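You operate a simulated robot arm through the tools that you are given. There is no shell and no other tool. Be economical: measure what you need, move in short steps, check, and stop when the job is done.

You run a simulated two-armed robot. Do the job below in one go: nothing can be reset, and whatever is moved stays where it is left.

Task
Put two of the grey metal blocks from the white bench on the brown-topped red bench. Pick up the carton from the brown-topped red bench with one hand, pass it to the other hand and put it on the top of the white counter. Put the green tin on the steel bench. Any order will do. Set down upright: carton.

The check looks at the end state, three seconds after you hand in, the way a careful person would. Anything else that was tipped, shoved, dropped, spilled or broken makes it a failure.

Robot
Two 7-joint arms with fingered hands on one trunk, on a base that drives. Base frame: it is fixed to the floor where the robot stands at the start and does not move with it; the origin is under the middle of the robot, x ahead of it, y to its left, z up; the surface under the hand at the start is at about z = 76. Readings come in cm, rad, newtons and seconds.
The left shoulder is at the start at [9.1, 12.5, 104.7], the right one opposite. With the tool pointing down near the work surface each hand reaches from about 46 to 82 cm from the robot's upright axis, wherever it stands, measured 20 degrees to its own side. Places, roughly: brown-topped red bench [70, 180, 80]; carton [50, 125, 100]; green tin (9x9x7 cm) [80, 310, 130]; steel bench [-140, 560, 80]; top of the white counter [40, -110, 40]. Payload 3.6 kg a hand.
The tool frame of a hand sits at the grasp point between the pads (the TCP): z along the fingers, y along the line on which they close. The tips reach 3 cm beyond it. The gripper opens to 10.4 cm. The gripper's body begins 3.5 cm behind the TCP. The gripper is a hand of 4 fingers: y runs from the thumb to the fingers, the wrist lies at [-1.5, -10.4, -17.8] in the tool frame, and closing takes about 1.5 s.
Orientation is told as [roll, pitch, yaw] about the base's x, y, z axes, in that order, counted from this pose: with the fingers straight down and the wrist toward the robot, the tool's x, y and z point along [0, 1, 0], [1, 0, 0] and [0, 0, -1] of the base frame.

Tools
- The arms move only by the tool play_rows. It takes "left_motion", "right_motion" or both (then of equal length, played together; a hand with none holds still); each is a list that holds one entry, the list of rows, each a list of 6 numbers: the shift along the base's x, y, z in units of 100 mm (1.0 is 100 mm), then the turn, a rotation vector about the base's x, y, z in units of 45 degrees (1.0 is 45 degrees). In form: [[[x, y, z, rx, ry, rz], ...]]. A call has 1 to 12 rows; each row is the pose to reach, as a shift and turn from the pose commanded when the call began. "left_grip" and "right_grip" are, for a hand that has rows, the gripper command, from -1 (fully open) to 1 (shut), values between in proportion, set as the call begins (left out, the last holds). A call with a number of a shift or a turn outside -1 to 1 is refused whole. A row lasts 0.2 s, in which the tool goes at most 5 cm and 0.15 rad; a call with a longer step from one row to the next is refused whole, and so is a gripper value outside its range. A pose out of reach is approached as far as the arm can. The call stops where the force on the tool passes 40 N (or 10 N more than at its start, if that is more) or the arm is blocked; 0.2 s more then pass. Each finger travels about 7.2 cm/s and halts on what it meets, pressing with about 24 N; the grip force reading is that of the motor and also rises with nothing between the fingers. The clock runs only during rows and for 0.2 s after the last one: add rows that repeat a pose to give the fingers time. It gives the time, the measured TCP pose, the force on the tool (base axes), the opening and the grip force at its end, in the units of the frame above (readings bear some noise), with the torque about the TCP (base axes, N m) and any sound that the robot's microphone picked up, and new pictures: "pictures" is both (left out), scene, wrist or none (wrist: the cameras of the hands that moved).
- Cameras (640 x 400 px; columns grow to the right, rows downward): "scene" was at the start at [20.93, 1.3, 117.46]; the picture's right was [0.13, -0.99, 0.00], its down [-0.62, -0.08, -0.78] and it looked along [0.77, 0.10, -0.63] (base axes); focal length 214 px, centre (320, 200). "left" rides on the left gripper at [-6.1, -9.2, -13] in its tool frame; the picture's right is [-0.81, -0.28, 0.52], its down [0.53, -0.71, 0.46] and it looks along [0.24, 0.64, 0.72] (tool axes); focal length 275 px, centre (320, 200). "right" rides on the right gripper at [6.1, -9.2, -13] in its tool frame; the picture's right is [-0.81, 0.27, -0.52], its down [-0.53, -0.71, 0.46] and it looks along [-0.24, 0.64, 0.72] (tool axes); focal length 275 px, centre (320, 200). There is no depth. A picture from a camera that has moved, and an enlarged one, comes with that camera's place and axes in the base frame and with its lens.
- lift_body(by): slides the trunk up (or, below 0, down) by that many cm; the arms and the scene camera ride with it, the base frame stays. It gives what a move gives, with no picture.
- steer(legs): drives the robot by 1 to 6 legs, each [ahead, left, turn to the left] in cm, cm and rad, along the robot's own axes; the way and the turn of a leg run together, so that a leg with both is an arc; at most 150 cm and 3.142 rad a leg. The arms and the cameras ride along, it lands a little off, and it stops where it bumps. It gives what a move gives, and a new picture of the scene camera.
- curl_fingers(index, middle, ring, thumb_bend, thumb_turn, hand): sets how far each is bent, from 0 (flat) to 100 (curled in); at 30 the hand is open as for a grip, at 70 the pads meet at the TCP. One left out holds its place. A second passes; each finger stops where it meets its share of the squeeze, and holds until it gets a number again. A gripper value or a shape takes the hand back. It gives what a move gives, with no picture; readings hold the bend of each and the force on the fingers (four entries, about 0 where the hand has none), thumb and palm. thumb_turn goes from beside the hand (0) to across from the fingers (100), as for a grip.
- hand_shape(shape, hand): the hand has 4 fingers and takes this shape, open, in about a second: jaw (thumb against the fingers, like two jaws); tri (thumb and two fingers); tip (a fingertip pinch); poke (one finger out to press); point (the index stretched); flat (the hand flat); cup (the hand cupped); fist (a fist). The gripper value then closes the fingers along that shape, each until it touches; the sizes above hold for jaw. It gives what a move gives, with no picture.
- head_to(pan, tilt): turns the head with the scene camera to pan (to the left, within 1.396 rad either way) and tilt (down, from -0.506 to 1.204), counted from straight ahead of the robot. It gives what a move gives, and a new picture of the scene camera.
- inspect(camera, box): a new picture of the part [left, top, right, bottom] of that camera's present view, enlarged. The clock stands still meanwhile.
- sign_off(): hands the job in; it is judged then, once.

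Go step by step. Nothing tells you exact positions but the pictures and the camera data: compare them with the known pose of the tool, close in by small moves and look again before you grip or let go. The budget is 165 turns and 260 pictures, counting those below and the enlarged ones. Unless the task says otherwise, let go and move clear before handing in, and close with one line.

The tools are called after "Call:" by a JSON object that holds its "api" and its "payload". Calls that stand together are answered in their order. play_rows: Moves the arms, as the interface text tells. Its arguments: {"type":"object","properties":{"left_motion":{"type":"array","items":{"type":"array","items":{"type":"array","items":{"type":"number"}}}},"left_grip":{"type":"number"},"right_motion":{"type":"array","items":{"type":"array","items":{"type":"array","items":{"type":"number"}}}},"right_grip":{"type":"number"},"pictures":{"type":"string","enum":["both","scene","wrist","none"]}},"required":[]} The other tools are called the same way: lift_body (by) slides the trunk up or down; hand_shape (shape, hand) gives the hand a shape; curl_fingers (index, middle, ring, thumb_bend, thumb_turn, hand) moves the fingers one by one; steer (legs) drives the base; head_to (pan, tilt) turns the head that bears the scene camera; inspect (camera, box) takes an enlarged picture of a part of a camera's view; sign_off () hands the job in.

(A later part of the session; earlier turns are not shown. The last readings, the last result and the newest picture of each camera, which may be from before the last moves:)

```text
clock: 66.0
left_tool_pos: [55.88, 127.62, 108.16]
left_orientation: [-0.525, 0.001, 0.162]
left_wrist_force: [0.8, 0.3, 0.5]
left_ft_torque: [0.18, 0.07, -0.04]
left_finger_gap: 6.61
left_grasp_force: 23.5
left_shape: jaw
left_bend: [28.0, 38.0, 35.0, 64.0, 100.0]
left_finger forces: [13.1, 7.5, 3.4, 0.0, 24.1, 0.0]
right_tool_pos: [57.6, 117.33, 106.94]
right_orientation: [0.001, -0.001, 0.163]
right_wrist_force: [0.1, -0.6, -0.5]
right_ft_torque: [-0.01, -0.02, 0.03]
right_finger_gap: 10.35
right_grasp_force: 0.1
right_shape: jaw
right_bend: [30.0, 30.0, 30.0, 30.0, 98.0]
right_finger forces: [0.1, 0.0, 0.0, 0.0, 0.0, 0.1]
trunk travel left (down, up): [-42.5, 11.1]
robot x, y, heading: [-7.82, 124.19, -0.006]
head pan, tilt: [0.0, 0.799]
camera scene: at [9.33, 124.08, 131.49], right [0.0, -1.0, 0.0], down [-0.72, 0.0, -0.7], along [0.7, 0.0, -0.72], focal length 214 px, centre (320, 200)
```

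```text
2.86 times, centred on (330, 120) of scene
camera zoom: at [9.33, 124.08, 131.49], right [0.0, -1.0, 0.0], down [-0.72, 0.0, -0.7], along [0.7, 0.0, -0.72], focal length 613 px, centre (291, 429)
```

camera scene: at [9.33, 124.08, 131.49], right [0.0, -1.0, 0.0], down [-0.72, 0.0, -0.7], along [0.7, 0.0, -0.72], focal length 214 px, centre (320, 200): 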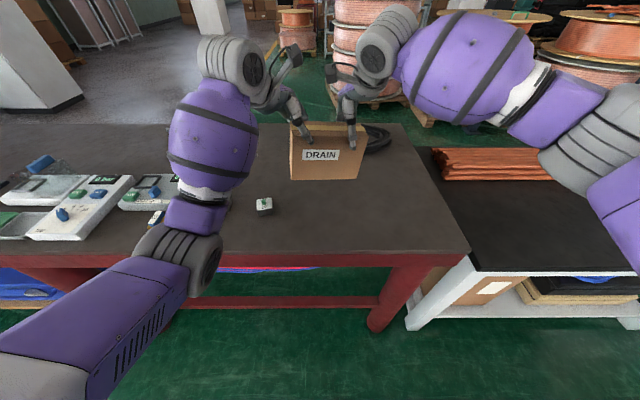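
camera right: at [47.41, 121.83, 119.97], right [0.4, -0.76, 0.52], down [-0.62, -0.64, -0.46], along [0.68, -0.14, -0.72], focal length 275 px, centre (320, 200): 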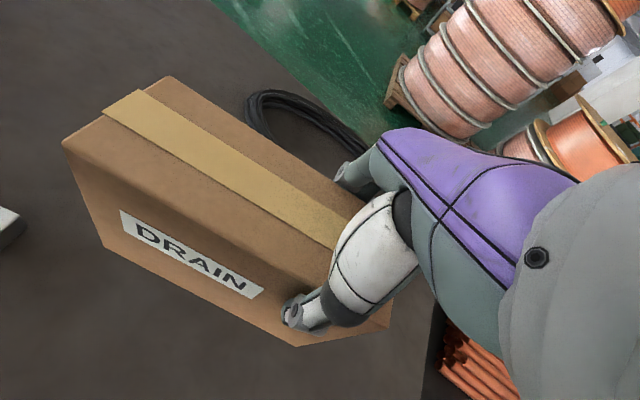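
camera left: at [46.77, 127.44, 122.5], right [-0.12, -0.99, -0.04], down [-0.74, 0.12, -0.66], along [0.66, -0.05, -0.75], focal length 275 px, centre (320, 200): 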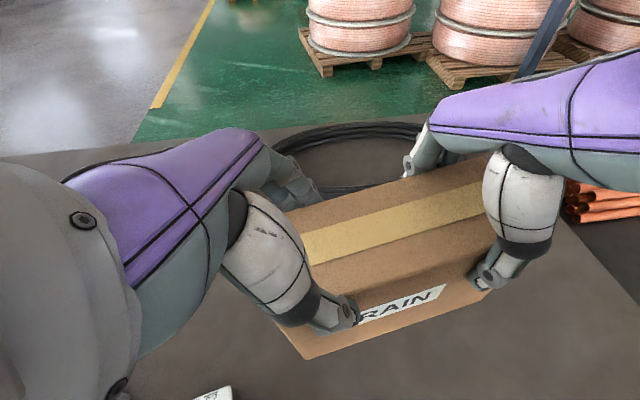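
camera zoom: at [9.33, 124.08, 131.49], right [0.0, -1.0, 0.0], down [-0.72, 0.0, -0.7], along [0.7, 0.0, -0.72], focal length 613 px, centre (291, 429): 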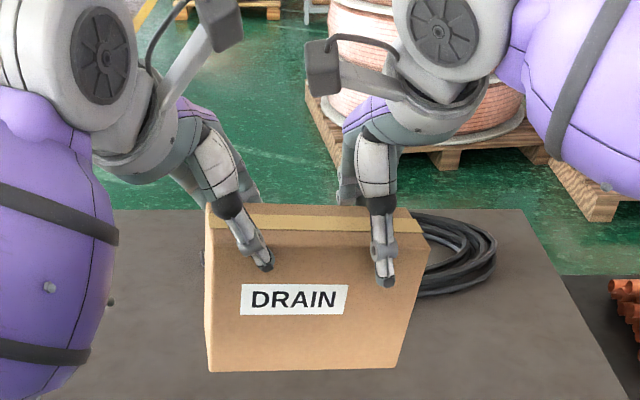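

The carton sagged ~5° on its free side but is held firmly. I lift the right hand straight out and clear.

Call:
{"api": "play_rows", "payload": {"right_motion": [[[0, 0, 0.2, 0, 0, 0], [0, 0, 0.5, 0, 0, 0], [0, -0.1, 0.8, 0, 0, 0], [-0.2, -0.4, 1.0, 0, 0, 0], [-0.4, -0.8, 1.0, 0, 0, 0]]], "left_motion": [[[0, 0, 0, 0, 0, 0], [0, 0, 0, 0, 0, 0], [0, 0, 0, 0, 0, 0], [0, 0, 0, 0, 0, 0], [0, 0, 0, 0, 0, 0]]], "pictures": "both"}}

```text
clock: 67.2
left_tool_pos: [55.93, 127.52, 108.12]
left_orientation: [-0.523, 0.001, 0.162]
left_wrist_force: [-0.1, -0.9, -0.7]
left_ft_torque: [0.19, 0.06, -0.05]
left_finger_gap: 6.63
left_grasp_force: 23.8
left_shape: jaw
left_bend: [28.0, 38.0, 35.0, 64.0, 100.0]
left_finger forces: [13.2, 7.5, 3.4, 0.1, 24.1, 0.0]
right_tool_pos: [53.5, 109.12, 116.87]
right_orientation: [-0.001, -0.002, 0.162]
right_wrist_force: [-0.3, -0.8, 0.4]
right_ft_torque: [0.0, 0.01, 0.0]
right_finger_gap: 10.38
right_grasp_force: 0.0
right_shape: jaw
right_bend: [30.0, 30.0, 30.0, 30.0, 98.0]
right_finger forces: [0.0, 0.0, 0.1, 0.0, 0.0, 0.1]
trunk travel left (down, up): [-42.5, 11.1]
robot x, y, heading: [-7.24, 124.05, -0.011]
head pan, tilt: [0.0, 0.799]
camera scene: at [9.29, 123.96, 131.49], right [0.0, -1.0, 0.0], down [-0.72, 0.0, -0.7], along [0.7, 0.0, -0.72], focal length 214 px, centre (320, 200)
camera right: at [43.34, 113.61, 129.85], right [0.4, -0.76, 0.52], down [-0.62, -0.64, -0.46], along [0.68, -0.14, -0.72], focal length 275 px, centre (320, 200)
camera left: at [46.73, 127.32, 122.51], right [-0.12, -0.99, -0.04], down [-0.74, 0.12, -0.66], along [0.66, -0.04, -0.75], focal length 275 px, centre (320, 200)
```

scene: 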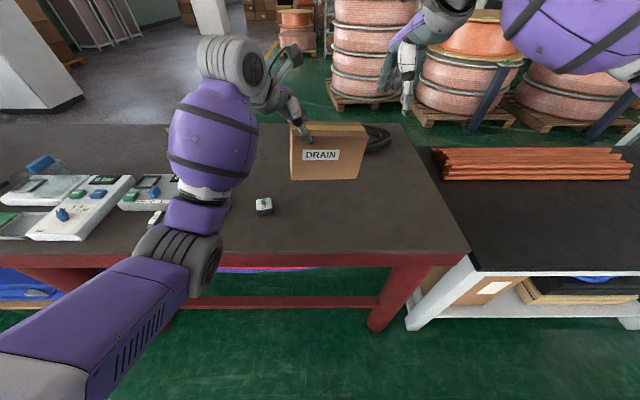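
right: 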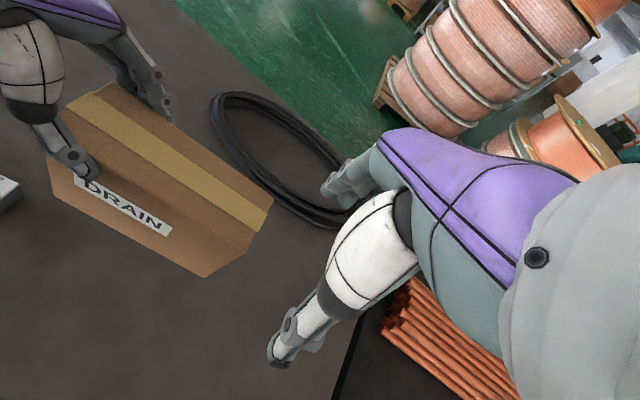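
left: 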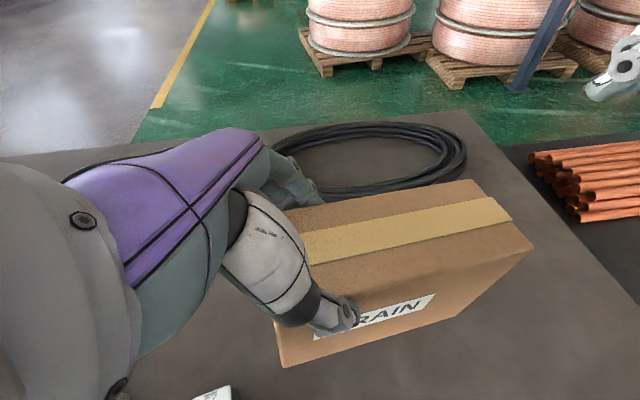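

Handover done. I level the carton a bit, lift, back off and strafe right toward the white counter.

Call:
{"api": "play_rows", "payload": {"left_motion": [[[-0.1, 0, 0.2, -0.06, -0.01, 0], [-0.2, 0, 0.4, -0.125, -0.02, 0], [-0.3, 0, 0.6, -0.125, -0.02, 0]]], "right_motion": [[[-0.1, 0, 0, 0, 0, 0], [-0.2, 0, 0, 0, 0, 0], [-0.3, 0, 0, 0, 0, 0]]], "pictures": "none"}}

Call:
{"api": "steer", "payload": {"legs": [[-40, 0, 0], [0, -100, 0], [0, -90, 0]]}}

Call:
{"api": "head_to", "payload": {"pan": -0.5, "tilt": 0.7}}

```text
clock: 68.0
left_tool_pos: [52.83, 127.55, 114.15]
left_orientation: [-0.622, 0.001, 0.161]
left_wrist_force: [0.4, -0.5, -3.5]
left_ft_torque: [0.27, 0.04, -0.02]
left_finger_gap: 6.64
left_grasp_force: 23.9
left_shape: jaw
left_bend: [28.0, 38.0, 35.0, 64.0, 100.0]
left_finger forces: [13.2, 7.5, 3.4, 0.0, 24.2, 0.1]
right_tool_pos: [50.58, 109.28, 117.12]
right_orientation: [-0.002, -0.002, 0.162]
right_wrist_force: [-0.3, -0.5, 0.3]
right_ft_torque: [-0.03, -0.03, 0.01]
right_finger_gap: 10.37
right_grasp_force: 0.1
right_shape: jaw
right_bend: [30.0, 30.0, 30.0, 30.0, 98.0]
right_finger forces: [0.0, 0.1, 0.1, 0.0, 0.0, 0.0]
trunk travel left (down, up): [-42.5, 11.1]
robot x, y, heading: [-7.71, 123.77, -0.002]
head pan, tilt: [0.0, 0.799]
```

```text
clock: 87.1
left_tool_pos: [14.61, -63.55, 114.23]
left_orientation: [-0.623, 0.002, 0.178]
left_wrist_force: [-0.1, 0.1, -5.3]
left_ft_torque: [0.25, 0.07, 0.03]
left_finger_gap: 6.63
left_grasp_force: 24.4
left_shape: jaw
left_bend: [28.0, 38.0, 35.0, 64.0, 100.0]
left_finger forces: [13.1, 7.6, 3.3, 0.0, 24.1, 0.1]
right_tool_pos: [12.73, -82.09, 116.94]
right_orientation: [0.001, 0.001, 0.178]
right_wrist_force: [0.0, 0.2, -0.5]
right_ft_torque: [-0.02, -0.02, -0.03]
right_finger_gap: 10.36
right_grasp_force: 0.1
right_shape: jaw
right_bend: [30.0, 30.0, 30.0, 30.0, 98.0]
right_finger forces: [0.0, 0.1, 0.0, 0.0, 0.1, 0.0]
trunk travel left (down, up): [-42.5, 11.1]
robot x, y, heading: [-45.42, -68.47, 0.013]
head pan, tilt: [0.0, 0.799]
camera scene: at [-28.79, -67.91, 131.49], right [0.01, -1.0, 0.0], down [-0.72, -0.01, -0.7], along [0.7, 0.01, -0.72], focal length 214 px, centre (320, 200)
```

scene: 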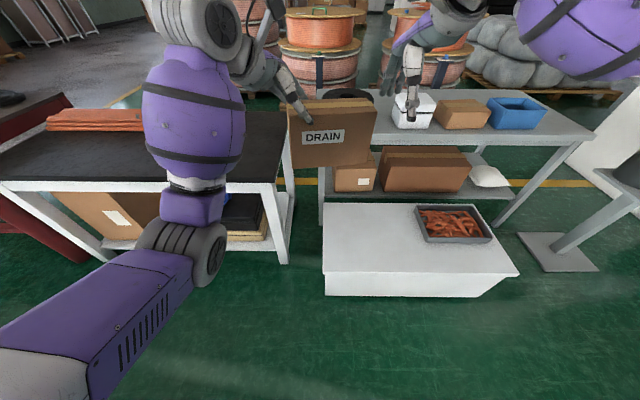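

```text
clock: 88.1
left_tool_pos: [14.66, -63.51, 114.12]
left_orientation: [-0.624, 0.002, 0.177]
left_wrist_force: [0.6, 0.5, -3.5]
left_ft_torque: [0.24, 0.04, 0.03]
left_finger_gap: 6.62
left_grasp_force: 23.7
left_shape: jaw
left_bend: [28.0, 38.0, 35.0, 64.0, 100.0]
left_finger forces: [13.1, 7.5, 3.4, 0.1, 24.1, 0.1]
right_tool_pos: [12.79, -82.15, 117.02]
right_orientation: [-0.001, 0.0, 0.178]
right_wrist_force: [0.9, 0.6, -0.1]
right_ft_torque: [-0.02, 0.0, 0.02]
right_finger_gap: 10.37
right_grasp_force: 0.1
right_shape: jaw
right_bend: [30.0, 30.0, 30.0, 30.0, 98.0]
right_finger forces: [0.0, 0.0, 0.0, 0.0, 0.0, 0.1]
trunk travel left (down, up): [-42.5, 11.1]
robot x, y, heading: [-45.26, -68.04, 0.012]
head pan, tilt: [-0.499, 0.7]
camera scene: at [-29.34, -71.97, 132.31], right [-0.47, -0.88, 0.0], down [-0.57, 0.3, -0.76], along [0.68, -0.36, -0.64], focal length 214 px, centre (320, 200)
```

scene: 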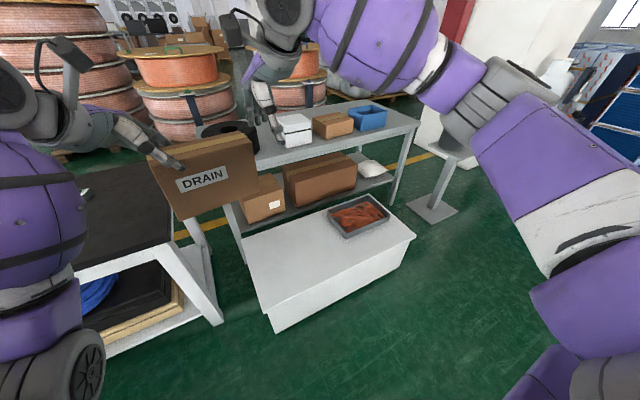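

The white counter spans roughly x 16–57, y −70…−156, with a tray beyond y≈−120; free area around [36,−97]. I drive so the carton hangs above it.

Call:
{"api": "steer", "payload": {"legs": [[0, -28, -0.012], [23, 0, 0]]}}

Call:
{"api": "head_to", "payload": {"pan": -0.1, "tilt": 1.0}}

```text
clock: 92.4
left_tool_pos: [37.27, -92.29, 114.2]
left_orientation: [-0.624, 0.001, 0.161]
left_wrist_force: [0.2, -0.5, -4.0]
left_ft_torque: [0.24, 0.04, 0.0]
left_finger_gap: 6.62
left_grasp_force: 24.2
left_shape: jaw
left_bend: [28.0, 38.0, 35.0, 64.0, 100.0]
left_finger forces: [13.2, 7.4, 3.4, 0.0, 24.1, 0.1]
right_tool_pos: [35.34, -110.69, 117.06]
right_orientation: [0.001, -0.001, 0.163]
right_wrist_force: [-0.4, -0.1, 0.4]
right_ft_torque: [0.0, 0.04, 0.03]
right_finger_gap: 10.37
right_grasp_force: 0.0
right_shape: jaw
right_bend: [30.0, 30.0, 30.0, 30.0, 98.0]
right_finger forces: [0.1, 0.0, 0.1, 0.0, 0.0, 0.0]
trunk travel left (down, up): [-42.5, 11.1]
robot x, y, heading: [-22.94, -96.16, 0.001]
head pan, tilt: [-0.499, 0.7]
camera scene: at [-6.76, -100.03, 132.31], right [-0.48, -0.88, 0.0], down [-0.57, 0.31, -0.76], along [0.67, -0.37, -0.64], focal length 214 px, centre (320, 200)
```

scene: 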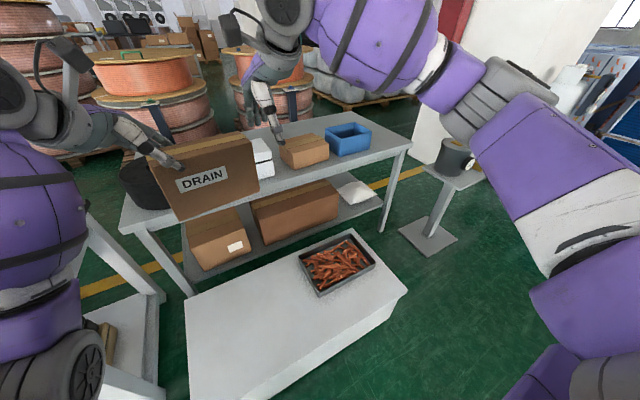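

```text
clock: 93.3
left_tool_pos: [37.31, -92.27, 114.07]
left_orientation: [-0.623, 0.0, 0.163]
left_wrist_force: [-0.3, 0.0, -4.2]
left_ft_torque: [0.23, 0.07, 0.0]
left_finger_gap: 6.64
left_grasp_force: 23.8
left_shape: jaw
left_bend: [28.0, 38.0, 35.0, 64.0, 100.0]
left_finger forces: [13.0, 7.5, 3.5, 0.0, 24.2, 0.0]
right_tool_pos: [35.22, -110.66, 117.04]
right_orientation: [-0.002, -0.002, 0.163]
right_wrist_force: [-0.1, 0.6, 0.0]
right_ft_torque: [0.02, -0.02, -0.02]
right_finger_gap: 10.37
right_grasp_force: 0.1
right_shape: jaw
right_bend: [30.0, 30.0, 30.0, 30.0, 98.0]
right_finger forces: [0.0, 0.0, 0.0, 0.1, 0.0, 0.0]
trunk travel left (down, up): [-42.5, 11.1]
robot x, y, heading: [-22.65, -96.22, -0.004]
head pan, tilt: [-0.099, 1.0]
camera scene: at [-7.34, -96.66, 129.98], right [-0.1, -0.99, 0.0], down [-0.84, 0.09, -0.54], along [0.54, -0.06, -0.84], focal length 214 px, centre (320, 200)
```

scene: 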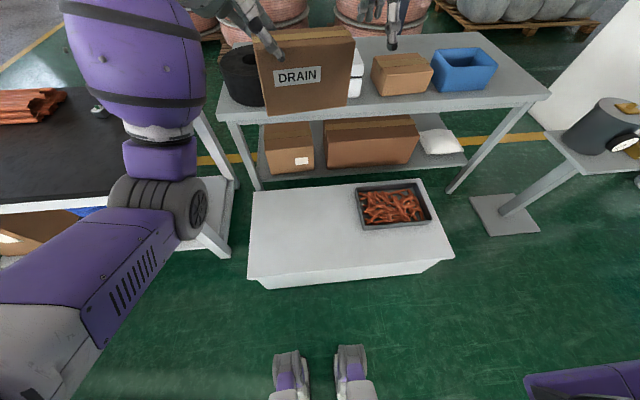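

Clear below. I shift 5 cm further right for forearm clearance from the bench end and lower the trunk.

Call:
{"api": "steer", "payload": {"legs": [[0, -5, 0]]}}

Call:
{"api": "lift_body", "payload": {"by": -20}}

Call:
{"api": "head_to", "payload": {"pan": 0.15, "tilt": 0.9}}

```text
clock: 94.4
left_tool_pos: [37.44, -97.29, 114.18]
left_orientation: [-0.623, 0.001, 0.166]
left_wrist_force: [0.9, -0.1, -4.0]
left_ft_torque: [0.25, 0.08, -0.02]
left_finger_gap: 6.62
left_grasp_force: 24.5
left_shape: jaw
left_bend: [28.0, 38.0, 35.0, 64.0, 100.0]
left_finger forces: [13.3, 7.5, 3.4, 0.0, 24.1, 0.1]
right_tool_pos: [35.07, -115.78, 117.0]
right_orientation: [0.0, 0.001, 0.164]
right_wrist_force: [0.6, 0.1, -0.7]
right_ft_torque: [0.01, -0.01, 0.01]
right_finger_gap: 10.38
right_grasp_force: 0.1
right_shape: jaw
right_bend: [30.0, 30.0, 30.0, 30.0, 98.0]
right_finger forces: [0.1, 0.0, 0.0, 0.0, 0.0, 0.0]
trunk travel left (down, up): [-42.5, 11.1]
robot x, y, heading: [-22.94, -101.21, 0.003]
head pan, tilt: [-0.099, 1.0]
camera scene: at [-7.33, -101.69, 129.98], right [-0.1, -0.99, 0.0], down [-0.84, 0.08, -0.54], along [0.54, -0.05, -0.84], focal length 214 px, centre (320, 200)
```

scene: 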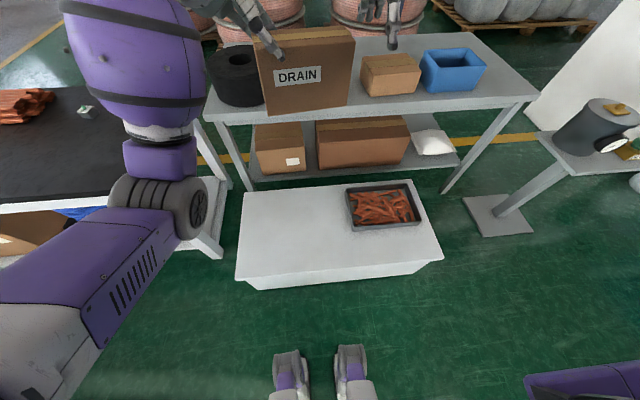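

```text
clock: 96.6
left_tool_pos: [37.26, -97.22, 94.14]
left_orientation: [-0.622, 0.002, 0.164]
left_wrist_force: [-0.2, -0.3, -3.3]
left_ft_torque: [0.21, 0.07, 0.01]
left_finger_gap: 6.63
left_grasp_force: 23.7
left_shape: jaw
left_bend: [28.0, 38.0, 35.0, 64.0, 100.0]
left_finger forces: [13.2, 7.6, 3.3, 0.0, 23.9, 0.0]
right_tool_pos: [35.1, -115.69, 97.09]
right_orientation: [-0.002, -0.002, 0.163]
right_wrist_force: [-0.5, -0.6, -0.1]
right_ft_torque: [-0.02, -0.03, -0.02]
right_finger_gap: 10.37
right_grasp_force: 0.1
right_shape: jaw
right_bend: [30.0, 30.0, 30.0, 30.0, 98.0]
right_finger forces: [0.0, 0.0, 0.1, 0.1, 0.0, 0.0]
trunk travel left (down, up): [-22.5, 31.1]
robot x, y, heading: [-22.87, -101.02, -0.002]
head pan, tilt: [-0.099, 1.0]
```

```text
clock: 97.3
left_tool_pos: [37.32, -97.27, 94.06]
left_orientation: [-0.622, 0.001, 0.164]
left_wrist_force: [-0.1, -0.8, -3.1]
left_ft_torque: [0.24, 0.04, 0.03]
left_finger_gap: 6.63
left_grasp_force: 23.6
left_shape: jaw
left_bend: [28.0, 38.0, 35.0, 64.0, 100.0]
left_finger forces: [13.1, 7.5, 3.4, 0.1, 24.0, 0.0]
right_tool_pos: [35.14, -115.7, 97.1]
right_orientation: [0.001, 0.0, 0.165]
right_wrist_force: [0.5, 0.5, -1.1]
right_ft_torque: [-0.01, 0.01, 0.0]
right_finger_gap: 10.36
right_grasp_force: 0.1
right_shape: jaw
right_bend: [30.0, 30.0, 30.0, 30.0, 98.0]
right_finger forces: [0.0, 0.0, 0.1, 0.1, 0.0, 0.0]
trunk travel left (down, up): [-22.5, 31.1]
robot x, y, heading: [-22.97, -101.03, -0.001]
head pan, tilt: [0.15, 0.901]
camera scene: at [-1.74, -99.86, 110.52], right [0.15, -0.99, 0.0], down [-0.78, -0.12, -0.62], along [0.61, 0.09, -0.78], focal length 214 px, centre (320, 200)
```

scene: 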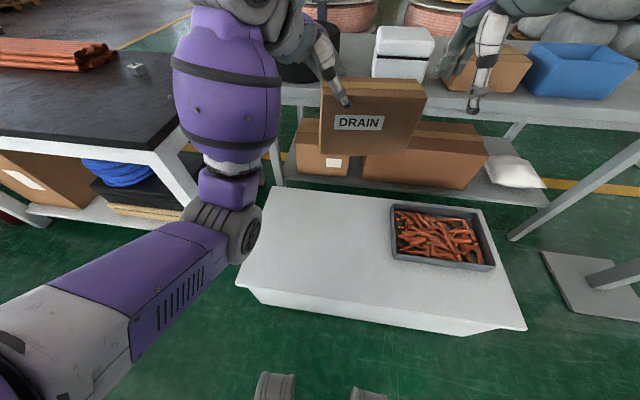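

Clearances look good; I lower the trunk another 20 cm.

Call:
{"api": "lift_body", "payload": {"by": -20}}

Call:
{"api": "head_to", "payload": {"pan": 0.1, "tilt": 0.85}}

Call:
{"api": "inspect", "payload": {"camera": "scene", "box": [260, 60, 480, 220]}}

```text
clock: 99.5
left_tool_pos: [37.33, -97.24, 74.17]
left_orientation: [-0.624, 0.001, 0.164]
left_wrist_force: [0.1, -0.4, -4.4]
left_ft_torque: [0.18, 0.04, -0.03]
left_finger_gap: 6.62
left_grasp_force: 24.1
left_shape: jaw
left_bend: [28.0, 38.0, 35.0, 64.0, 100.0]
left_finger forces: [13.0, 7.5, 3.4, 0.0, 24.1, 0.0]
right_tool_pos: [35.16, -115.75, 76.92]
right_orientation: [-0.001, -0.002, 0.163]
right_wrist_force: [-0.3, 0.1, -0.4]
right_ft_torque: [0.0, 0.01, 0.04]
right_finger_gap: 10.35
right_grasp_force: 0.1
right_shape: jaw
right_bend: [30.0, 30.0, 30.0, 30.0, 98.0]
right_finger forces: [0.1, 0.0, 0.0, 0.0, 0.0, 0.1]
trunk travel left (down, up): [-2.5, 51.1]
robot x, y, heading: [-22.98, -100.85, -0.007]
head pan, tilt: [0.15, 0.901]
```

```text
clock: 100.1
left_tool_pos: [37.31, -97.1, 74.07]
left_orientation: [-0.624, 0.001, 0.164]
left_wrist_force: [-1.1, -0.1, -3.7]
left_ft_torque: [0.21, 0.07, -0.01]
left_finger_gap: 6.61
left_grasp_force: 24.1
left_shape: jaw
left_bend: [28.0, 38.0, 35.0, 64.0, 100.0]
left_finger forces: [13.1, 7.4, 3.3, 0.0, 23.9, 0.0]
right_tool_pos: [35.14, -115.69, 77.03]
right_orientation: [-0.001, -0.001, 0.166]
right_wrist_force: [0.1, 0.3, -0.1]
right_ft_torque: [-0.01, -0.01, -0.02]
right_finger_gap: 10.34
right_grasp_force: 0.0
right_shape: jaw
right_bend: [30.0, 30.0, 30.0, 30.0, 98.0]
right_finger forces: [0.1, 0.1, 0.1, 0.0, 0.0, 0.0]
trunk travel left (down, up): [-2.5, 51.1]
robot x, y, heading: [-23.02, -101.17, 0.002]
head pan, tilt: [0.099, 0.85]
camera scene: at [5.3, -100.21, 89.42], right [0.1, -1.0, 0.0], down [-0.75, -0.07, -0.66], along [0.66, 0.06, -0.75], focal length 214 px, centre (320, 200)
```

scene: 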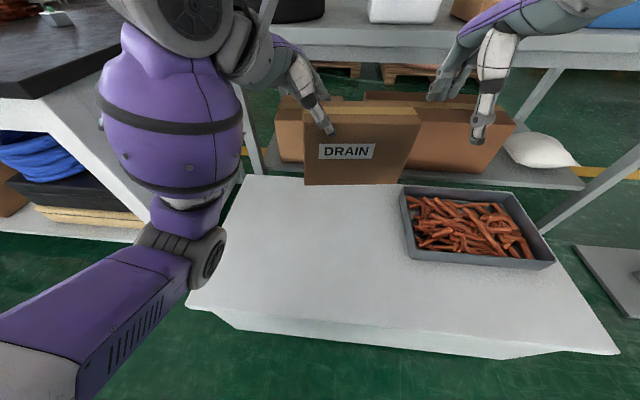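

```text
2.50 times, centred on (370, 140) of scene
camera zoom: at [5.3, -100.21, 89.42], right [0.1, -1.0, 0.0], down [-0.75, -0.07, -0.66], along [0.66, 0.06, -0.75], focal length 536 px, centre (195, 350)
```

zoom: 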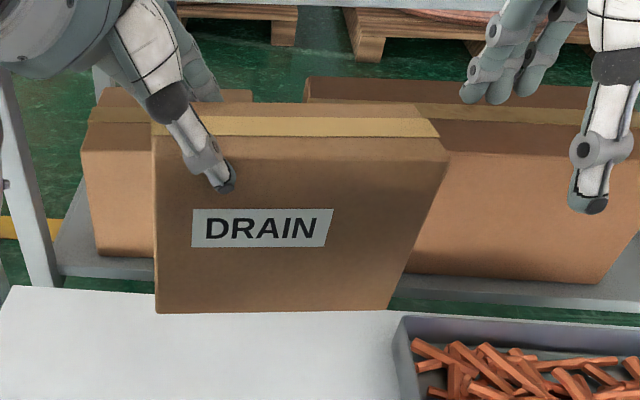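

The carton hangs nearly level, bottom at about z≈61. I move it 4 cm away from the tray and descend in stages.

Call:
{"api": "play_rows", "payload": {"left_motion": [[[-0.2, 0.2, -0.2, 0, 0, 0], [-0.4, 0.4, -0.5, 0, 0, 0], [-0.4, 0.4, -0.8, 0, 0, 0], [-0.4, 0.4, -1.0, 0, 0, 0]]], "pictures": "none"}}

Call:
{"api": "play_rows", "payload": {"left_motion": [[[0, 0, -0.2, 0, 0, 0], [0, 0, -0.4, 0, 0, 0], [0, 0, -0.6, 0, 0, 0], [0, 0, -0.7, 0, 0, 0]]], "pictures": "scene"}}

Call:
{"api": "inspect", "payload": {"camera": "scene", "box": [240, 110, 460, 270]}}

```text
clock: 101.1
left_tool_pos: [33.31, -93.21, 64.25]
left_orientation: [-0.622, 0.0, 0.164]
left_wrist_force: [-0.7, 0.6, -4.4]
left_ft_torque: [0.19, 0.02, 0.02]
left_finger_gap: 6.62
left_grasp_force: 24.1
left_shape: jaw
left_bend: [28.0, 38.0, 35.0, 64.0, 100.0]
left_finger forces: [13.1, 7.3, 3.6, 0.0, 24.1, 0.0]
right_tool_pos: [35.1, -115.69, 77.07]
right_orientation: [-0.001, -0.001, 0.164]
right_wrist_force: [-0.7, 0.4, -0.1]
right_ft_torque: [0.0, 0.0, 0.0]
right_finger_gap: 10.38
right_grasp_force: 0.1
right_shape: jaw
right_bend: [30.0, 30.0, 30.0, 30.0, 98.0]
right_finger forces: [0.1, 0.0, 0.0, 0.0, 0.1, 0.0]
trunk travel left (down, up): [-2.5, 51.1]
robot x, y, heading: [-22.97, -101.13, -0.001]
head pan, tilt: [0.099, 0.85]
```

```text
clock: 102.1
left_tool_pos: [33.42, -93.15, 57.06]
left_orientation: [-0.624, 0.001, 0.163]
left_wrist_force: [-0.4, 0.0, -3.2]
left_ft_torque: [0.23, 0.04, -0.01]
left_finger_gap: 6.61
left_grasp_force: 24.0
left_shape: jaw
left_bend: [28.0, 38.0, 35.0, 64.0, 100.0]
left_finger forces: [13.1, 7.3, 3.6, 0.0, 24.0, 0.0]
right_tool_pos: [35.17, -115.71, 77.01]
right_orientation: [0.001, 0.0, 0.164]
right_wrist_force: [0.9, 0.2, -0.4]
right_ft_torque: [0.02, 0.01, 0.02]
right_finger_gap: 10.36
right_grasp_force: 0.2
right_shape: jaw
right_bend: [30.0, 30.0, 30.0, 30.0, 98.0]
right_finger forces: [0.0, 0.0, 0.1, 0.0, 0.0, 0.1]
trunk travel left (down, up): [-2.5, 51.1]
robot x, y, heading: [-23.12, -101.19, -0.003]
head pan, tilt: [0.099, 0.85]
camera scene: at [5.3, -100.21, 89.42], right [0.1, -1.0, 0.0], down [-0.75, -0.07, -0.66], along [0.66, 0.06, -0.75], focal length 214 px, centre (320, 200)
```

scene: 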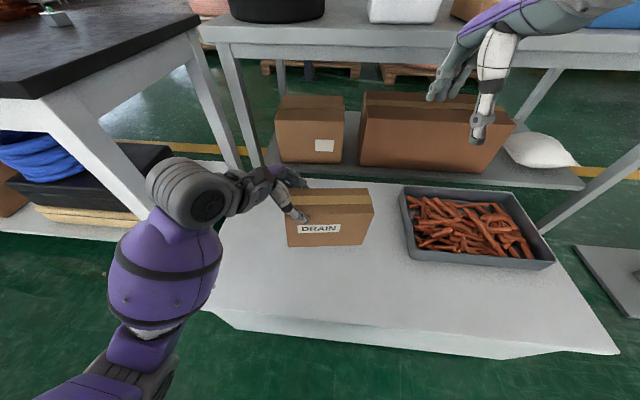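

```text
2.50 times, centred on (350, 190) of scene
camera zoom: at [5.3, -100.21, 89.42], right [0.1, -1.0, 0.0], down [-0.75, -0.07, -0.66], along [0.66, 0.06, -0.75], focal length 536 px, centre (245, 225)
```

zoom: 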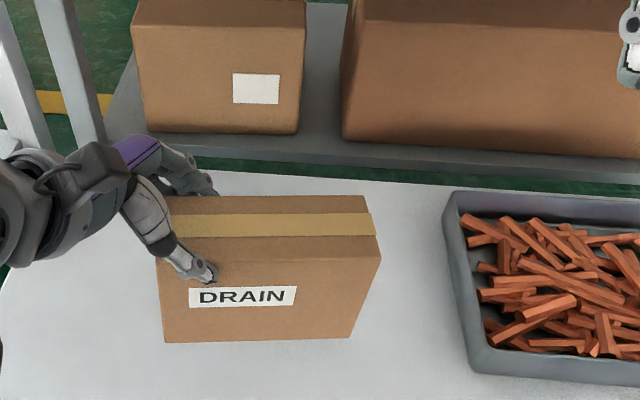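

Still nearly level, ~3–4 cm to go. I lower in small steps watching the vertical force.

Call:
{"api": "play_rows", "payload": {"left_motion": [[[0, 0, -0.1, 0, 0, 0], [0, 0, -0.2, 0, 0, 0], [0, 0, -0.28, 0, 0, 0]]], "pictures": "none"}}

Call:
{"api": "play_rows", "payload": {"left_motion": [[[0, 0, -0.03, 0, 0, 0], [0, 0, -0.06, 0, 0, 0]]], "pictures": "none"}}

```text
clock: 102.9
left_tool_pos: [33.36, -93.31, 54.31]
left_orientation: [-0.622, 0.002, 0.163]
left_wrist_force: [0.6, 1.0, -4.3]
left_ft_torque: [0.21, 0.04, -0.01]
left_finger_gap: 6.64
left_grasp_force: 23.8
left_shape: jaw
left_bend: [28.0, 38.0, 35.0, 64.0, 100.0]
left_finger forces: [13.1, 7.2, 3.5, 0.0, 24.1, 0.1]
right_tool_pos: [35.14, -115.77, 77.05]
right_orientation: [0.001, 0.0, 0.164]
right_wrist_force: [-0.5, -0.9, 0.4]
right_ft_torque: [0.03, 0.0, 0.02]
right_finger_gap: 10.35
right_grasp_force: 0.0
right_shape: jaw
right_bend: [30.0, 30.0, 30.0, 30.0, 98.0]
right_finger forces: [0.0, 0.0, 0.1, 0.0, 0.0, 0.1]
trunk travel left (down, up): [-2.5, 51.1]
robot x, y, heading: [-23.39, -100.63, -0.002]
head pan, tilt: [0.099, 0.85]
```

```text
clock: 103.5
left_tool_pos: [33.44, -93.29, 53.59]
left_orientation: [-0.621, 0.002, 0.164]
left_wrist_force: [-0.9, 0.4, -4.8]
left_ft_torque: [0.21, 0.06, 0.0]
left_finger_gap: 6.66
left_grasp_force: 23.9
left_shape: jaw
left_bend: [28.0, 38.0, 35.0, 64.0, 100.0]
left_finger forces: [13.1, 7.2, 3.6, 0.0, 24.0, 0.1]
right_tool_pos: [35.12, -115.73, 77.08]
right_orientation: [0.001, -0.001, 0.165]
right_wrist_force: [-0.6, -0.1, -0.2]
right_ft_torque: [0.0, 0.04, 0.01]
right_finger_gap: 10.36
right_grasp_force: 0.0
right_shape: jaw
right_bend: [30.0, 30.0, 30.0, 30.0, 98.0]
right_finger forces: [0.1, 0.0, 0.1, 0.1, 0.0, 0.0]
trunk travel left (down, up): [-2.5, 51.1]
robot x, y, heading: [-23.02, -101.18, -0.007]
head pan, tilt: [0.099, 0.85]
```

Call:
{"api": "inspect", "payload": {"camera": "scene", "box": [240, 150, 460, 310]}}

Call:
{"api": "play_rows", "payload": {"left_motion": [[[0, 0, -0.04, 0, 0, 0], [0, 0, -0.07, 0, 0, 0]]], "pictures": "none"}}

```text
2.50 times, centred on (350, 230) of scene
camera zoom: at [5.3, -100.21, 89.42], right [0.1, -1.0, 0.0], down [-0.75, -0.07, -0.66], along [0.66, 0.06, -0.75], focal length 536 px, centre (245, 125)
```

zoom: 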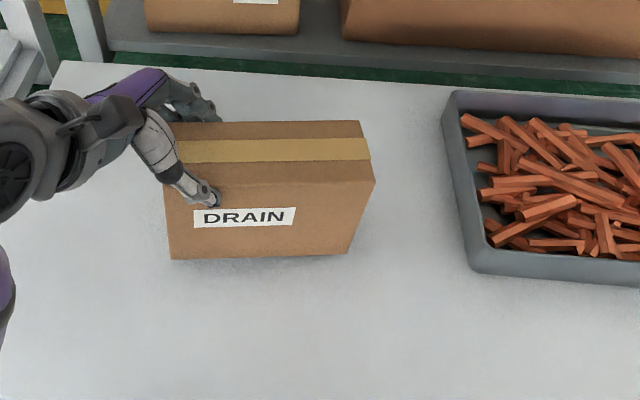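

```text
clock: 104.1
left_tool_pos: [33.34, -93.25, 53.04]
left_orientation: [-0.622, 0.001, 0.163]
left_wrist_force: [0.2, -0.7, -5.1]
left_ft_torque: [0.22, 0.02, -0.04]
left_finger_gap: 6.59
left_grasp_force: 24.2
left_shape: jaw
left_bend: [28.0, 38.0, 35.0, 64.0, 100.0]
left_finger forces: [13.1, 7.2, 3.7, 0.1, 23.9, 0.0]
right_tool_pos: [35.13, -115.62, 76.97]
right_orientation: [-0.002, 0.0, 0.164]
right_wrist_force: [0.5, 0.2, 0.5]
right_ft_torque: [0.03, -0.01, -0.02]
right_finger_gap: 10.34
right_grasp_force: 0.1
right_shape: jaw
right_bend: [30.0, 30.0, 30.0, 30.0, 98.0]
right_finger forces: [0.0, 0.0, 0.0, 0.0, 0.1, 0.1]
trunk travel left (down, up): [-2.5, 51.1]
robot x, y, heading: [-22.85, -101.06, -0.0]
head pan, tilt: [0.099, 0.85]
```

No contact yet; I continue down.

Call:
{"api": "play_rows", "payload": {"left_motion": [[[0, 0, -0.04, 0, 0, 0], [0, 0, -0.08, 0, 0, 0]]], "pictures": "none"}}

Call:
{"api": "play_rows", "payload": {"left_motion": [[[0, 0, -0.04, 0, 0, 0], [0, 0, -0.06, 0, 0, 0]]], "pictures": "scene"}}

Call:
{"api": "inspect", "payload": {"camera": "scene", "box": [240, 150, 460, 310]}}

```text
clock: 104.7
left_tool_pos: [33.34, -93.3, 52.17]
left_orientation: [-0.623, 0.001, 0.164]
left_wrist_force: [0.0, -0.5, -3.4]
left_ft_torque: [0.12, 0.04, 0.0]
left_finger_gap: 6.63
left_grasp_force: 23.6
left_shape: jaw
left_bend: [28.0, 38.0, 35.0, 64.0, 100.0]
left_finger forces: [13.2, 7.2, 3.4, 0.0, 24.0, 0.1]
right_tool_pos: [35.2, -115.8, 76.97]
right_orientation: [-0.001, 0.001, 0.165]
right_wrist_force: [-0.1, 0.2, -0.4]
right_ft_torque: [0.02, -0.01, 0.01]
right_finger_gap: 10.37
right_grasp_force: 0.0
right_shape: jaw
right_bend: [30.0, 30.0, 30.0, 30.0, 98.0]
right_finger forces: [0.0, 0.1, 0.0, 0.0, 0.0, 0.0]
trunk travel left (down, up): [-2.5, 51.1]
robot x, y, heading: [-23.22, -100.94, -0.003]
head pan, tilt: [0.099, 0.85]
```

```text
clock: 105.3
left_tool_pos: [33.5, -93.26, 51.8]
left_orientation: [-0.623, 0.001, 0.165]
left_wrist_force: [0.4, 0.3, 0.7]
left_ft_torque: [0.02, 0.12, -0.07]
left_finger_gap: 6.63
left_grasp_force: 24.3
left_shape: jaw
left_bend: [28.0, 38.0, 35.0, 64.0, 100.0]
left_finger forces: [13.3, 7.2, 3.2, 0.1, 23.5, 0.0]
right_tool_pos: [35.06, -115.75, 77.01]
right_orientation: [0.001, -0.001, 0.164]
right_wrist_force: [1.6, -0.6, 0.2]
right_ft_torque: [0.03, 0.0, -0.01]
right_finger_gap: 10.39
right_grasp_force: 0.1
right_shape: jaw
right_bend: [30.0, 30.0, 30.0, 30.0, 98.0]
right_finger forces: [0.0, 0.1, 0.0, 0.1, 0.0, 0.0]
trunk travel left (down, up): [-2.5, 51.1]
robot x, y, heading: [-22.99, -100.76, -0.002]
head pan, tilt: [0.099, 0.85]
camera scene: at [5.28, -100.21, 89.43], right [0.1, -1.0, 0.0], down [-0.75, -0.07, -0.66], along [0.66, 0.06, -0.75], focal length 214 px, centre (320, 200)
```

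scene: 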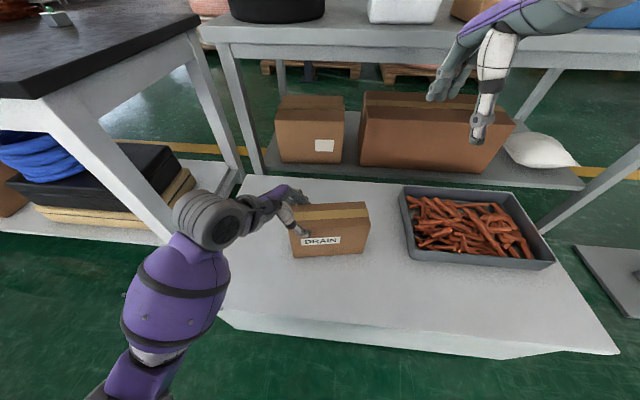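

```text
2.50 times, centred on (350, 230) of scene
camera zoom: at [5.28, -100.21, 89.43], right [0.1, -1.0, 0.0], down [-0.75, -0.07, -0.66], along [0.66, 0.06, -0.75], focal length 536 px, centre (245, 125)
```

zoom: 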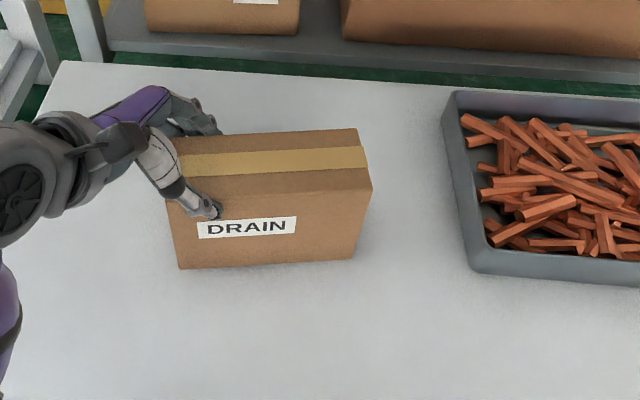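

Contact: the weight is now off the hand. I press 2 mm more to seat it and then open.

Call:
{"api": "play_rows", "payload": {"left_motion": [[[0, 0, -0.02, 0, 0, 0], [0, 0, -0.03, 0, 0, 0]]], "pictures": "none"}}

```text
clock: 105.9
left_tool_pos: [33.39, -93.26, 51.52]
left_orientation: [-0.625, -0.005, 0.165]
left_wrist_force: [3.4, 3.4, 14.0]
left_ft_torque: [-0.07, 0.02, -0.21]
left_finger_gap: 6.6
left_grasp_force: 24.0
left_shape: jaw
left_bend: [28.0, 38.0, 35.0, 64.0, 99.0]
left_finger forces: [15.0, 8.1, 3.7, 0.0, 23.1, 0.1]
right_tool_pos: [35.03, -115.56, 77.0]
right_orientation: [0.001, -0.002, 0.164]
right_wrist_force: [0.2, 0.8, 0.6]
right_ft_torque: [0.0, -0.03, -0.01]
right_finger_gap: 10.39
right_grasp_force: 0.0
right_shape: jaw
right_bend: [30.0, 30.0, 30.0, 30.0, 98.0]
right_finger forces: [0.0, 0.0, 0.0, 0.1, 0.0, 0.0]
trunk travel left (down, up): [-2.5, 51.1]
robot x, y, heading: [-23.18, -101.07, 0.003]
head pan, tilt: [0.099, 0.85]
```

Seated. The rear fingers sit right at the open stop, so while opening I shift the hand ~1 cm rearward (+x) to centre it around the carton.

Call:
{"api": "play_rows", "payload": {"left_motion": [[[0, 0, 0.02, 0, 0, 0], [0.05, 0.01, 0.02, 0, 0, 0], [0.1, 0.015, 0.02, 0, 0, 0], [0.12, 0.02, 0.02, 0, 0, 0], [0.12, 0.02, 0.02, 0, 0, 0], [0.12, 0.02, 0.02, 0, 0, 0], [0.12, 0.02, 0.02, 0, 0, 0]]], "left_grip": -1, "pictures": "both"}}

Call:
{"api": "inspect", "payload": {"camera": "scene", "box": [240, 150, 460, 310]}}

```text
clock: 107.5
left_tool_pos: [34.58, -93.18, 51.5]
left_orientation: [-0.623, 0.002, 0.164]
left_wrist_force: [-0.4, -0.6, -0.5]
left_ft_torque: [0.03, 0.0, -0.01]
left_finger_gap: 10.4
left_grasp_force: 0.0
left_shape: jaw
left_bend: [30.0, 30.0, 30.0, 30.0, 98.0]
left_finger forces: [0.1, 0.0, 0.0, 0.0, 0.2, 0.0]
right_tool_pos: [35.08, -115.69, 77.04]
right_orientation: [0.001, 0.001, 0.164]
right_wrist_force: [0.2, 0.3, 0.0]
right_ft_torque: [0.0, 0.0, 0.02]
right_finger_gap: 10.36
right_grasp_force: 0.1
right_shape: jaw
right_bend: [30.0, 30.0, 30.0, 30.0, 98.0]
right_finger forces: [0.0, 0.0, 0.0, 0.0, 0.1, 0.0]
trunk travel left (down, up): [-2.5, 51.1]
robot x, y, heading: [-22.83, -101.06, -0.004]
head pan, tilt: [0.099, 0.85]
camera scene: at [5.28, -100.21, 89.43], right [0.1, -1.0, 0.0], down [-0.75, -0.07, -0.66], along [0.66, 0.06, -0.75], focal length 214 px, centre (320, 200)
camera left: at [25.12, -91.92, 65.77], right [-0.11, -0.99, 0.05], down [-0.73, 0.05, -0.68], along [0.67, -0.12, -0.73], focal length 275 px, centre (320, 200)
```

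scene: 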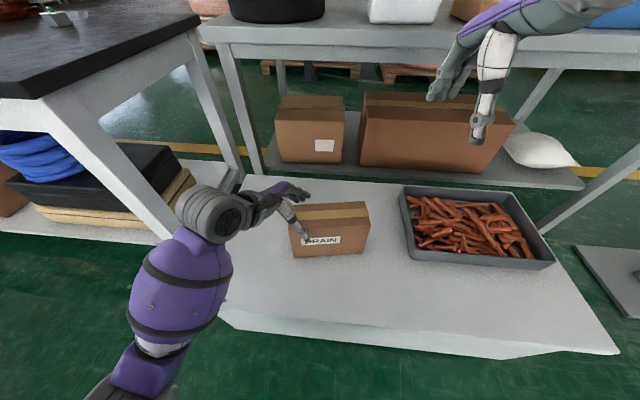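
left: 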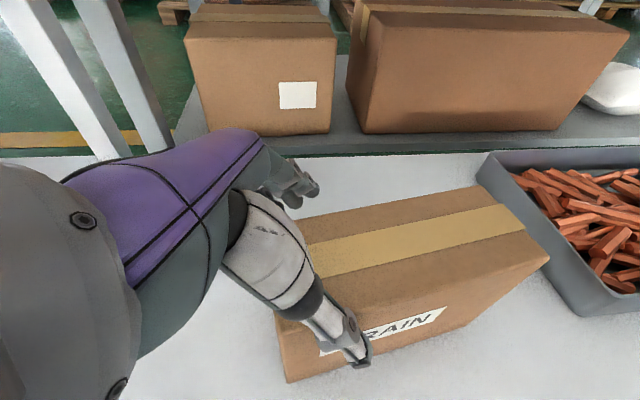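

```text
2.50 times, centred on (350, 230) of scene
camera zoom: at [5.28, -100.21, 89.43], right [0.1, -1.0, 0.0], down [-0.75, -0.07, -0.66], along [0.66, 0.06, -0.75], focal length 536 px, centre (245, 125)
```

zoom: 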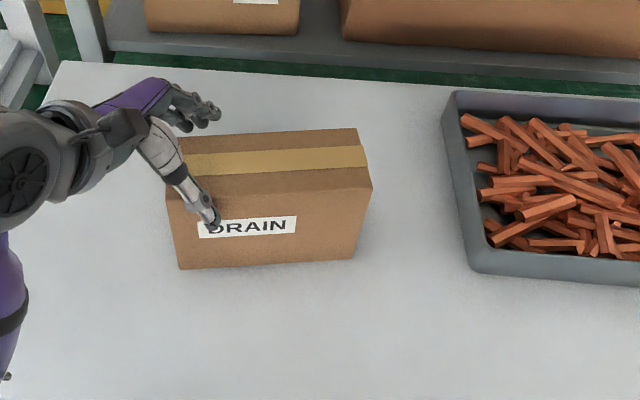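

The carton stands upright and free. I withdraw along the slant.

Call:
{"api": "play_rows", "payload": {"left_motion": [[[-0.019, 0.115, 0.162, 0, 0, 0], [-0.047, 0.287, 0.406, 0, 0, 0], [-0.076, 0.46, 0.65, 0, 0, 0], [-0.095, 0.575, 0.9, 0, 0, 0]]], "pictures": "scene"}}

Call:
{"api": "lift_body", "payload": {"by": 30}}

Call:
{"api": "steer", "payload": {"legs": [[-30, 0, 0]]}}

```text
clock: 108.5
left_tool_pos: [33.7, -87.34, 60.49]
left_orientation: [-0.622, 0.002, 0.166]
left_wrist_force: [0.2, -0.4, -0.3]
left_ft_torque: [0.02, 0.0, 0.0]
left_finger_gap: 10.39
left_grasp_force: 0.0
left_shape: jaw
left_bend: [30.0, 30.0, 30.0, 30.0, 98.0]
left_finger forces: [0.0, 0.0, 0.0, 0.0, 0.1, 0.0]
right_tool_pos: [35.18, -115.81, 77.05]
right_orientation: [0.0, 0.001, 0.164]
right_wrist_force: [0.3, -0.3, -0.7]
right_ft_torque: [0.02, -0.01, -0.02]
right_finger_gap: 10.36
right_grasp_force: 0.0
right_shape: jaw
right_bend: [30.0, 30.0, 30.0, 30.0, 98.0]
right_finger forces: [0.0, 0.1, 0.0, 0.1, 0.1, 0.1]
trunk travel left (down, up): [-2.5, 51.1]
robot x, y, heading: [-23.34, -101.22, -0.003]
head pan, tilt: [0.099, 0.85]
camera scene: at [5.28, -100.21, 89.43], right [0.1, -1.0, 0.0], down [-0.75, -0.07, -0.66], along [0.66, 0.06, -0.75], focal length 214 px, centre (320, 200)
```

scene: 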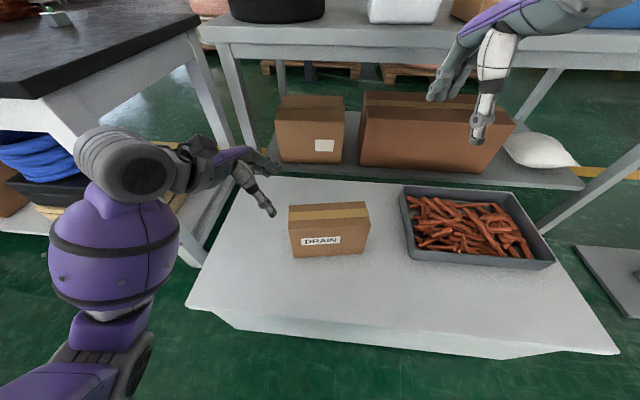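

```text
clock: 111.5
left_tool_pos: [33.53, -87.23, 90.52]
left_orientation: [-0.622, 0.001, 0.165]
left_wrist_force: [0.4, -0.7, 0.7]
left_ft_torque: [0.0, -0.01, 0.0]
left_finger_gap: 10.39
left_grasp_force: 0.1
left_shape: jaw
left_bend: [30.0, 30.0, 30.0, 30.0, 98.0]
left_finger forces: [0.0, 0.0, 0.0, 0.0, 0.0, 0.0]
right_tool_pos: [35.11, -115.6, 107.0]
right_orientation: [0.0, 0.0, 0.164]
right_wrist_force: [0.0, 0.1, 0.1]
right_ft_torque: [-0.02, -0.01, -0.01]
right_finger_gap: 10.38
right_grasp_force: 0.0
right_shape: jaw
right_bend: [30.0, 30.0, 30.0, 30.0, 98.0]
right_finger forces: [0.1, 0.1, 0.0, 0.0, 0.0, 0.1]
trunk travel left (down, up): [-32.5, 21.1]
robot x, y, heading: [-22.89, -100.82, -0.002]
head pan, tilt: [0.099, 0.85]
```

```text
clock: 113.6
left_tool_pos: [3.83, -87.44, 90.55]
left_orientation: [-0.621, -0.001, 0.159]
left_wrist_force: [0.6, 0.6, -0.7]
left_ft_torque: [0.05, -0.03, 0.02]
left_finger_gap: 10.38
left_grasp_force: 0.0
left_shape: jaw
left_bend: [30.0, 30.0, 30.0, 30.0, 98.0]
left_finger forces: [0.0, 0.0, 0.1, 0.1, 0.0, 0.0]
right_tool_pos: [5.32, -115.91, 107.14]
right_orientation: [0.001, -0.001, 0.158]
right_wrist_force: [-0.1, 0.3, -0.4]
right_ft_torque: [-0.02, -0.03, 0.02]
right_finger_gap: 10.4
right_grasp_force: 0.2
right_shape: jaw
right_bend: [30.0, 30.0, 30.0, 30.0, 98.0]
right_finger forces: [0.0, 0.1, 0.0, 0.0, 0.0, 0.1]
trunk travel left (down, up): [-32.5, 21.1]
robot x, y, heading: [-53.06, -100.59, -0.01]
head pan, tilt: [0.099, 0.85]
camera scene: at [-33.7, -100.17, 120.89], right [0.09, -1.0, 0.0], down [-0.75, -0.07, -0.66], along [0.66, 0.06, -0.75], focal length 214 px, centre (320, 200)
```

scene: 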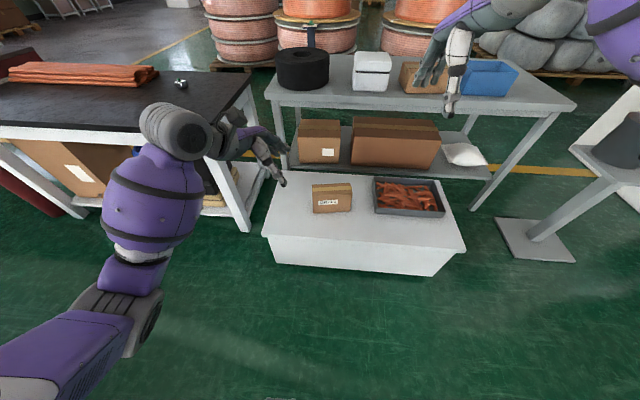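

Carton stands on the counter. Next the tin: I straighten the left hand and drive back left along the aisle.

Call:
{"api": "play_rows", "payload": {"left_motion": [[[0, 0.1, 0.2, 0.16, 0.026, 0], [0, 0.2, 0.4, 0.32, 0.052, 0], [0, 0.3, 0.6, 0.48, 0.078, 0], [0, 0.3, 0.8, 0.64, 0.104, 0], [0, 0.3, 1.0, 0.78, 0.128, 0]]], "pictures": "none"}}

Call:
{"api": "steer", "payload": {"legs": [[0, 120, 0], [0, 120, 0]]}}

Call:
{"api": "head_to", "payload": {"pan": 0.9, "tilt": 0.35}}

```text
clock: 114.8
left_tool_pos: [3.79, -84.5, 100.75]
left_orientation: [0.001, 0.005, 0.161]
left_wrist_force: [0.1, -0.5, -0.3]
left_ft_torque: [-0.03, -0.01, -0.03]
left_finger_gap: 10.39
left_grasp_force: 0.0
left_shape: jaw
left_bend: [30.0, 30.0, 30.0, 30.0, 98.0]
left_finger forces: [0.0, 0.1, 0.0, 0.1, 0.0, 0.0]
right_tool_pos: [5.36, -115.87, 107.05]
right_orientation: [0.0, -0.003, 0.159]
right_wrist_force: [0.2, 0.7, -0.3]
right_ft_torque: [-0.01, 0.01, 0.01]
right_finger_gap: 10.38
right_grasp_force: 0.1
right_shape: jaw
right_bend: [30.0, 30.0, 30.0, 30.0, 98.0]
right_finger forces: [0.1, 0.0, 0.0, 0.1, 0.0, 0.1]
trunk travel left (down, up): [-32.5, 21.1]
robot x, y, heading: [-52.55, -100.65, -0.001]
head pan, tilt: [0.099, 0.85]
```

```text
clock: 120.1
left_tool_pos: [4.62, -38.27, 100.88]
left_orientation: [-0.002, 0.003, 0.159]
left_wrist_force: [-0.3, 0.6, 0.7]
left_ft_torque: [0.0, 0.01, 0.01]
left_finger_gap: 10.37
left_grasp_force: 0.0
left_shape: jaw
left_bend: [30.0, 30.0, 30.0, 30.0, 98.0]
left_finger forces: [0.0, 0.1, 0.1, 0.1, 0.1, 0.0]
right_tool_pos: [5.98, -69.64, 106.98]
right_orientation: [0.0, 0.0, 0.156]
right_wrist_force: [0.9, -0.6, 0.0]
right_ft_torque: [-0.01, 0.0, 0.02]
right_finger_gap: 10.41
right_grasp_force: 0.0
right_shape: jaw
right_bend: [30.0, 30.0, 30.0, 30.0, 98.0]
right_finger forces: [0.1, 0.0, 0.0, 0.1, 0.1, 0.0]
trunk travel left (down, up): [-32.5, 21.1]
robot x, y, heading: [-51.86, -54.5, -0.007]
head pan, tilt: [0.099, 0.85]
stopped in leg 1: the robot was blocked; the commanded pose is now the measured one
camera scene: at [-32.94, -53.86, 120.88], right [0.09, -1.0, 0.0], down [-0.75, -0.07, -0.66], along [0.66, 0.06, -0.75], focal length 214 px, centre (320, 200)
```

scene: 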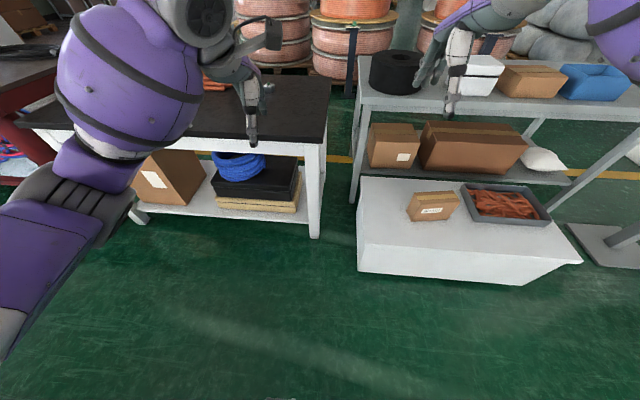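

```text
clock: 121.2
left_tool_pos: [4.65, -38.33, 100.69]
left_orientation: [-0.002, 0.002, 0.158]
left_wrist_force: [-0.7, -1.5, 0.2]
left_ft_torque: [0.01, 0.0, 0.01]
left_finger_gap: 10.4
left_grasp_force: 0.0
left_shape: jaw
left_bend: [30.0, 30.0, 30.0, 30.0, 98.0]
left_finger forces: [0.0, 0.0, 0.0, 0.1, 0.0, 0.0]
right_tool_pos: [6.01, -69.72, 107.09]
right_orientation: [0.0, -0.001, 0.157]
right_wrist_force: [0.1, -0.5, 0.1]
right_ft_torque: [-0.04, 0.0, 0.0]
right_finger_gap: 10.35
right_grasp_force: 0.0
right_shape: jaw
right_bend: [30.0, 30.0, 30.0, 30.0, 98.0]
right_finger forces: [0.0, 0.0, 0.0, 0.0, 0.0, 0.0]
trunk travel left (down, up): [-32.5, 21.1]
robot x, y, heading: [-52.02, -54.33, -0.006]
head pan, tilt: [0.901, 0.351]
camera scene: at [-34.84, -47.36, 125.24], right [0.78, -0.63, 0.0], down [-0.22, -0.27, -0.94], along [0.59, 0.73, -0.34], focal length 214 px, centre (320, 200)
```

scene: 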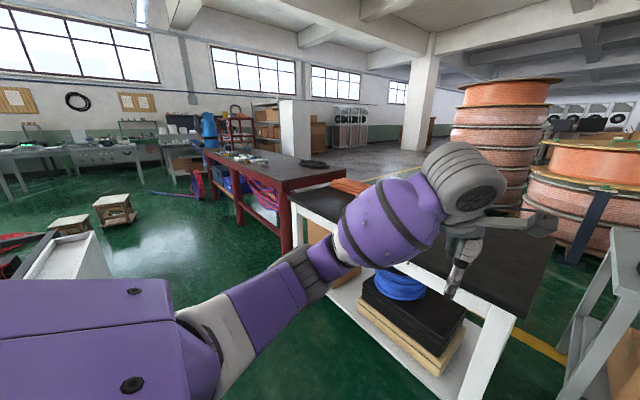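

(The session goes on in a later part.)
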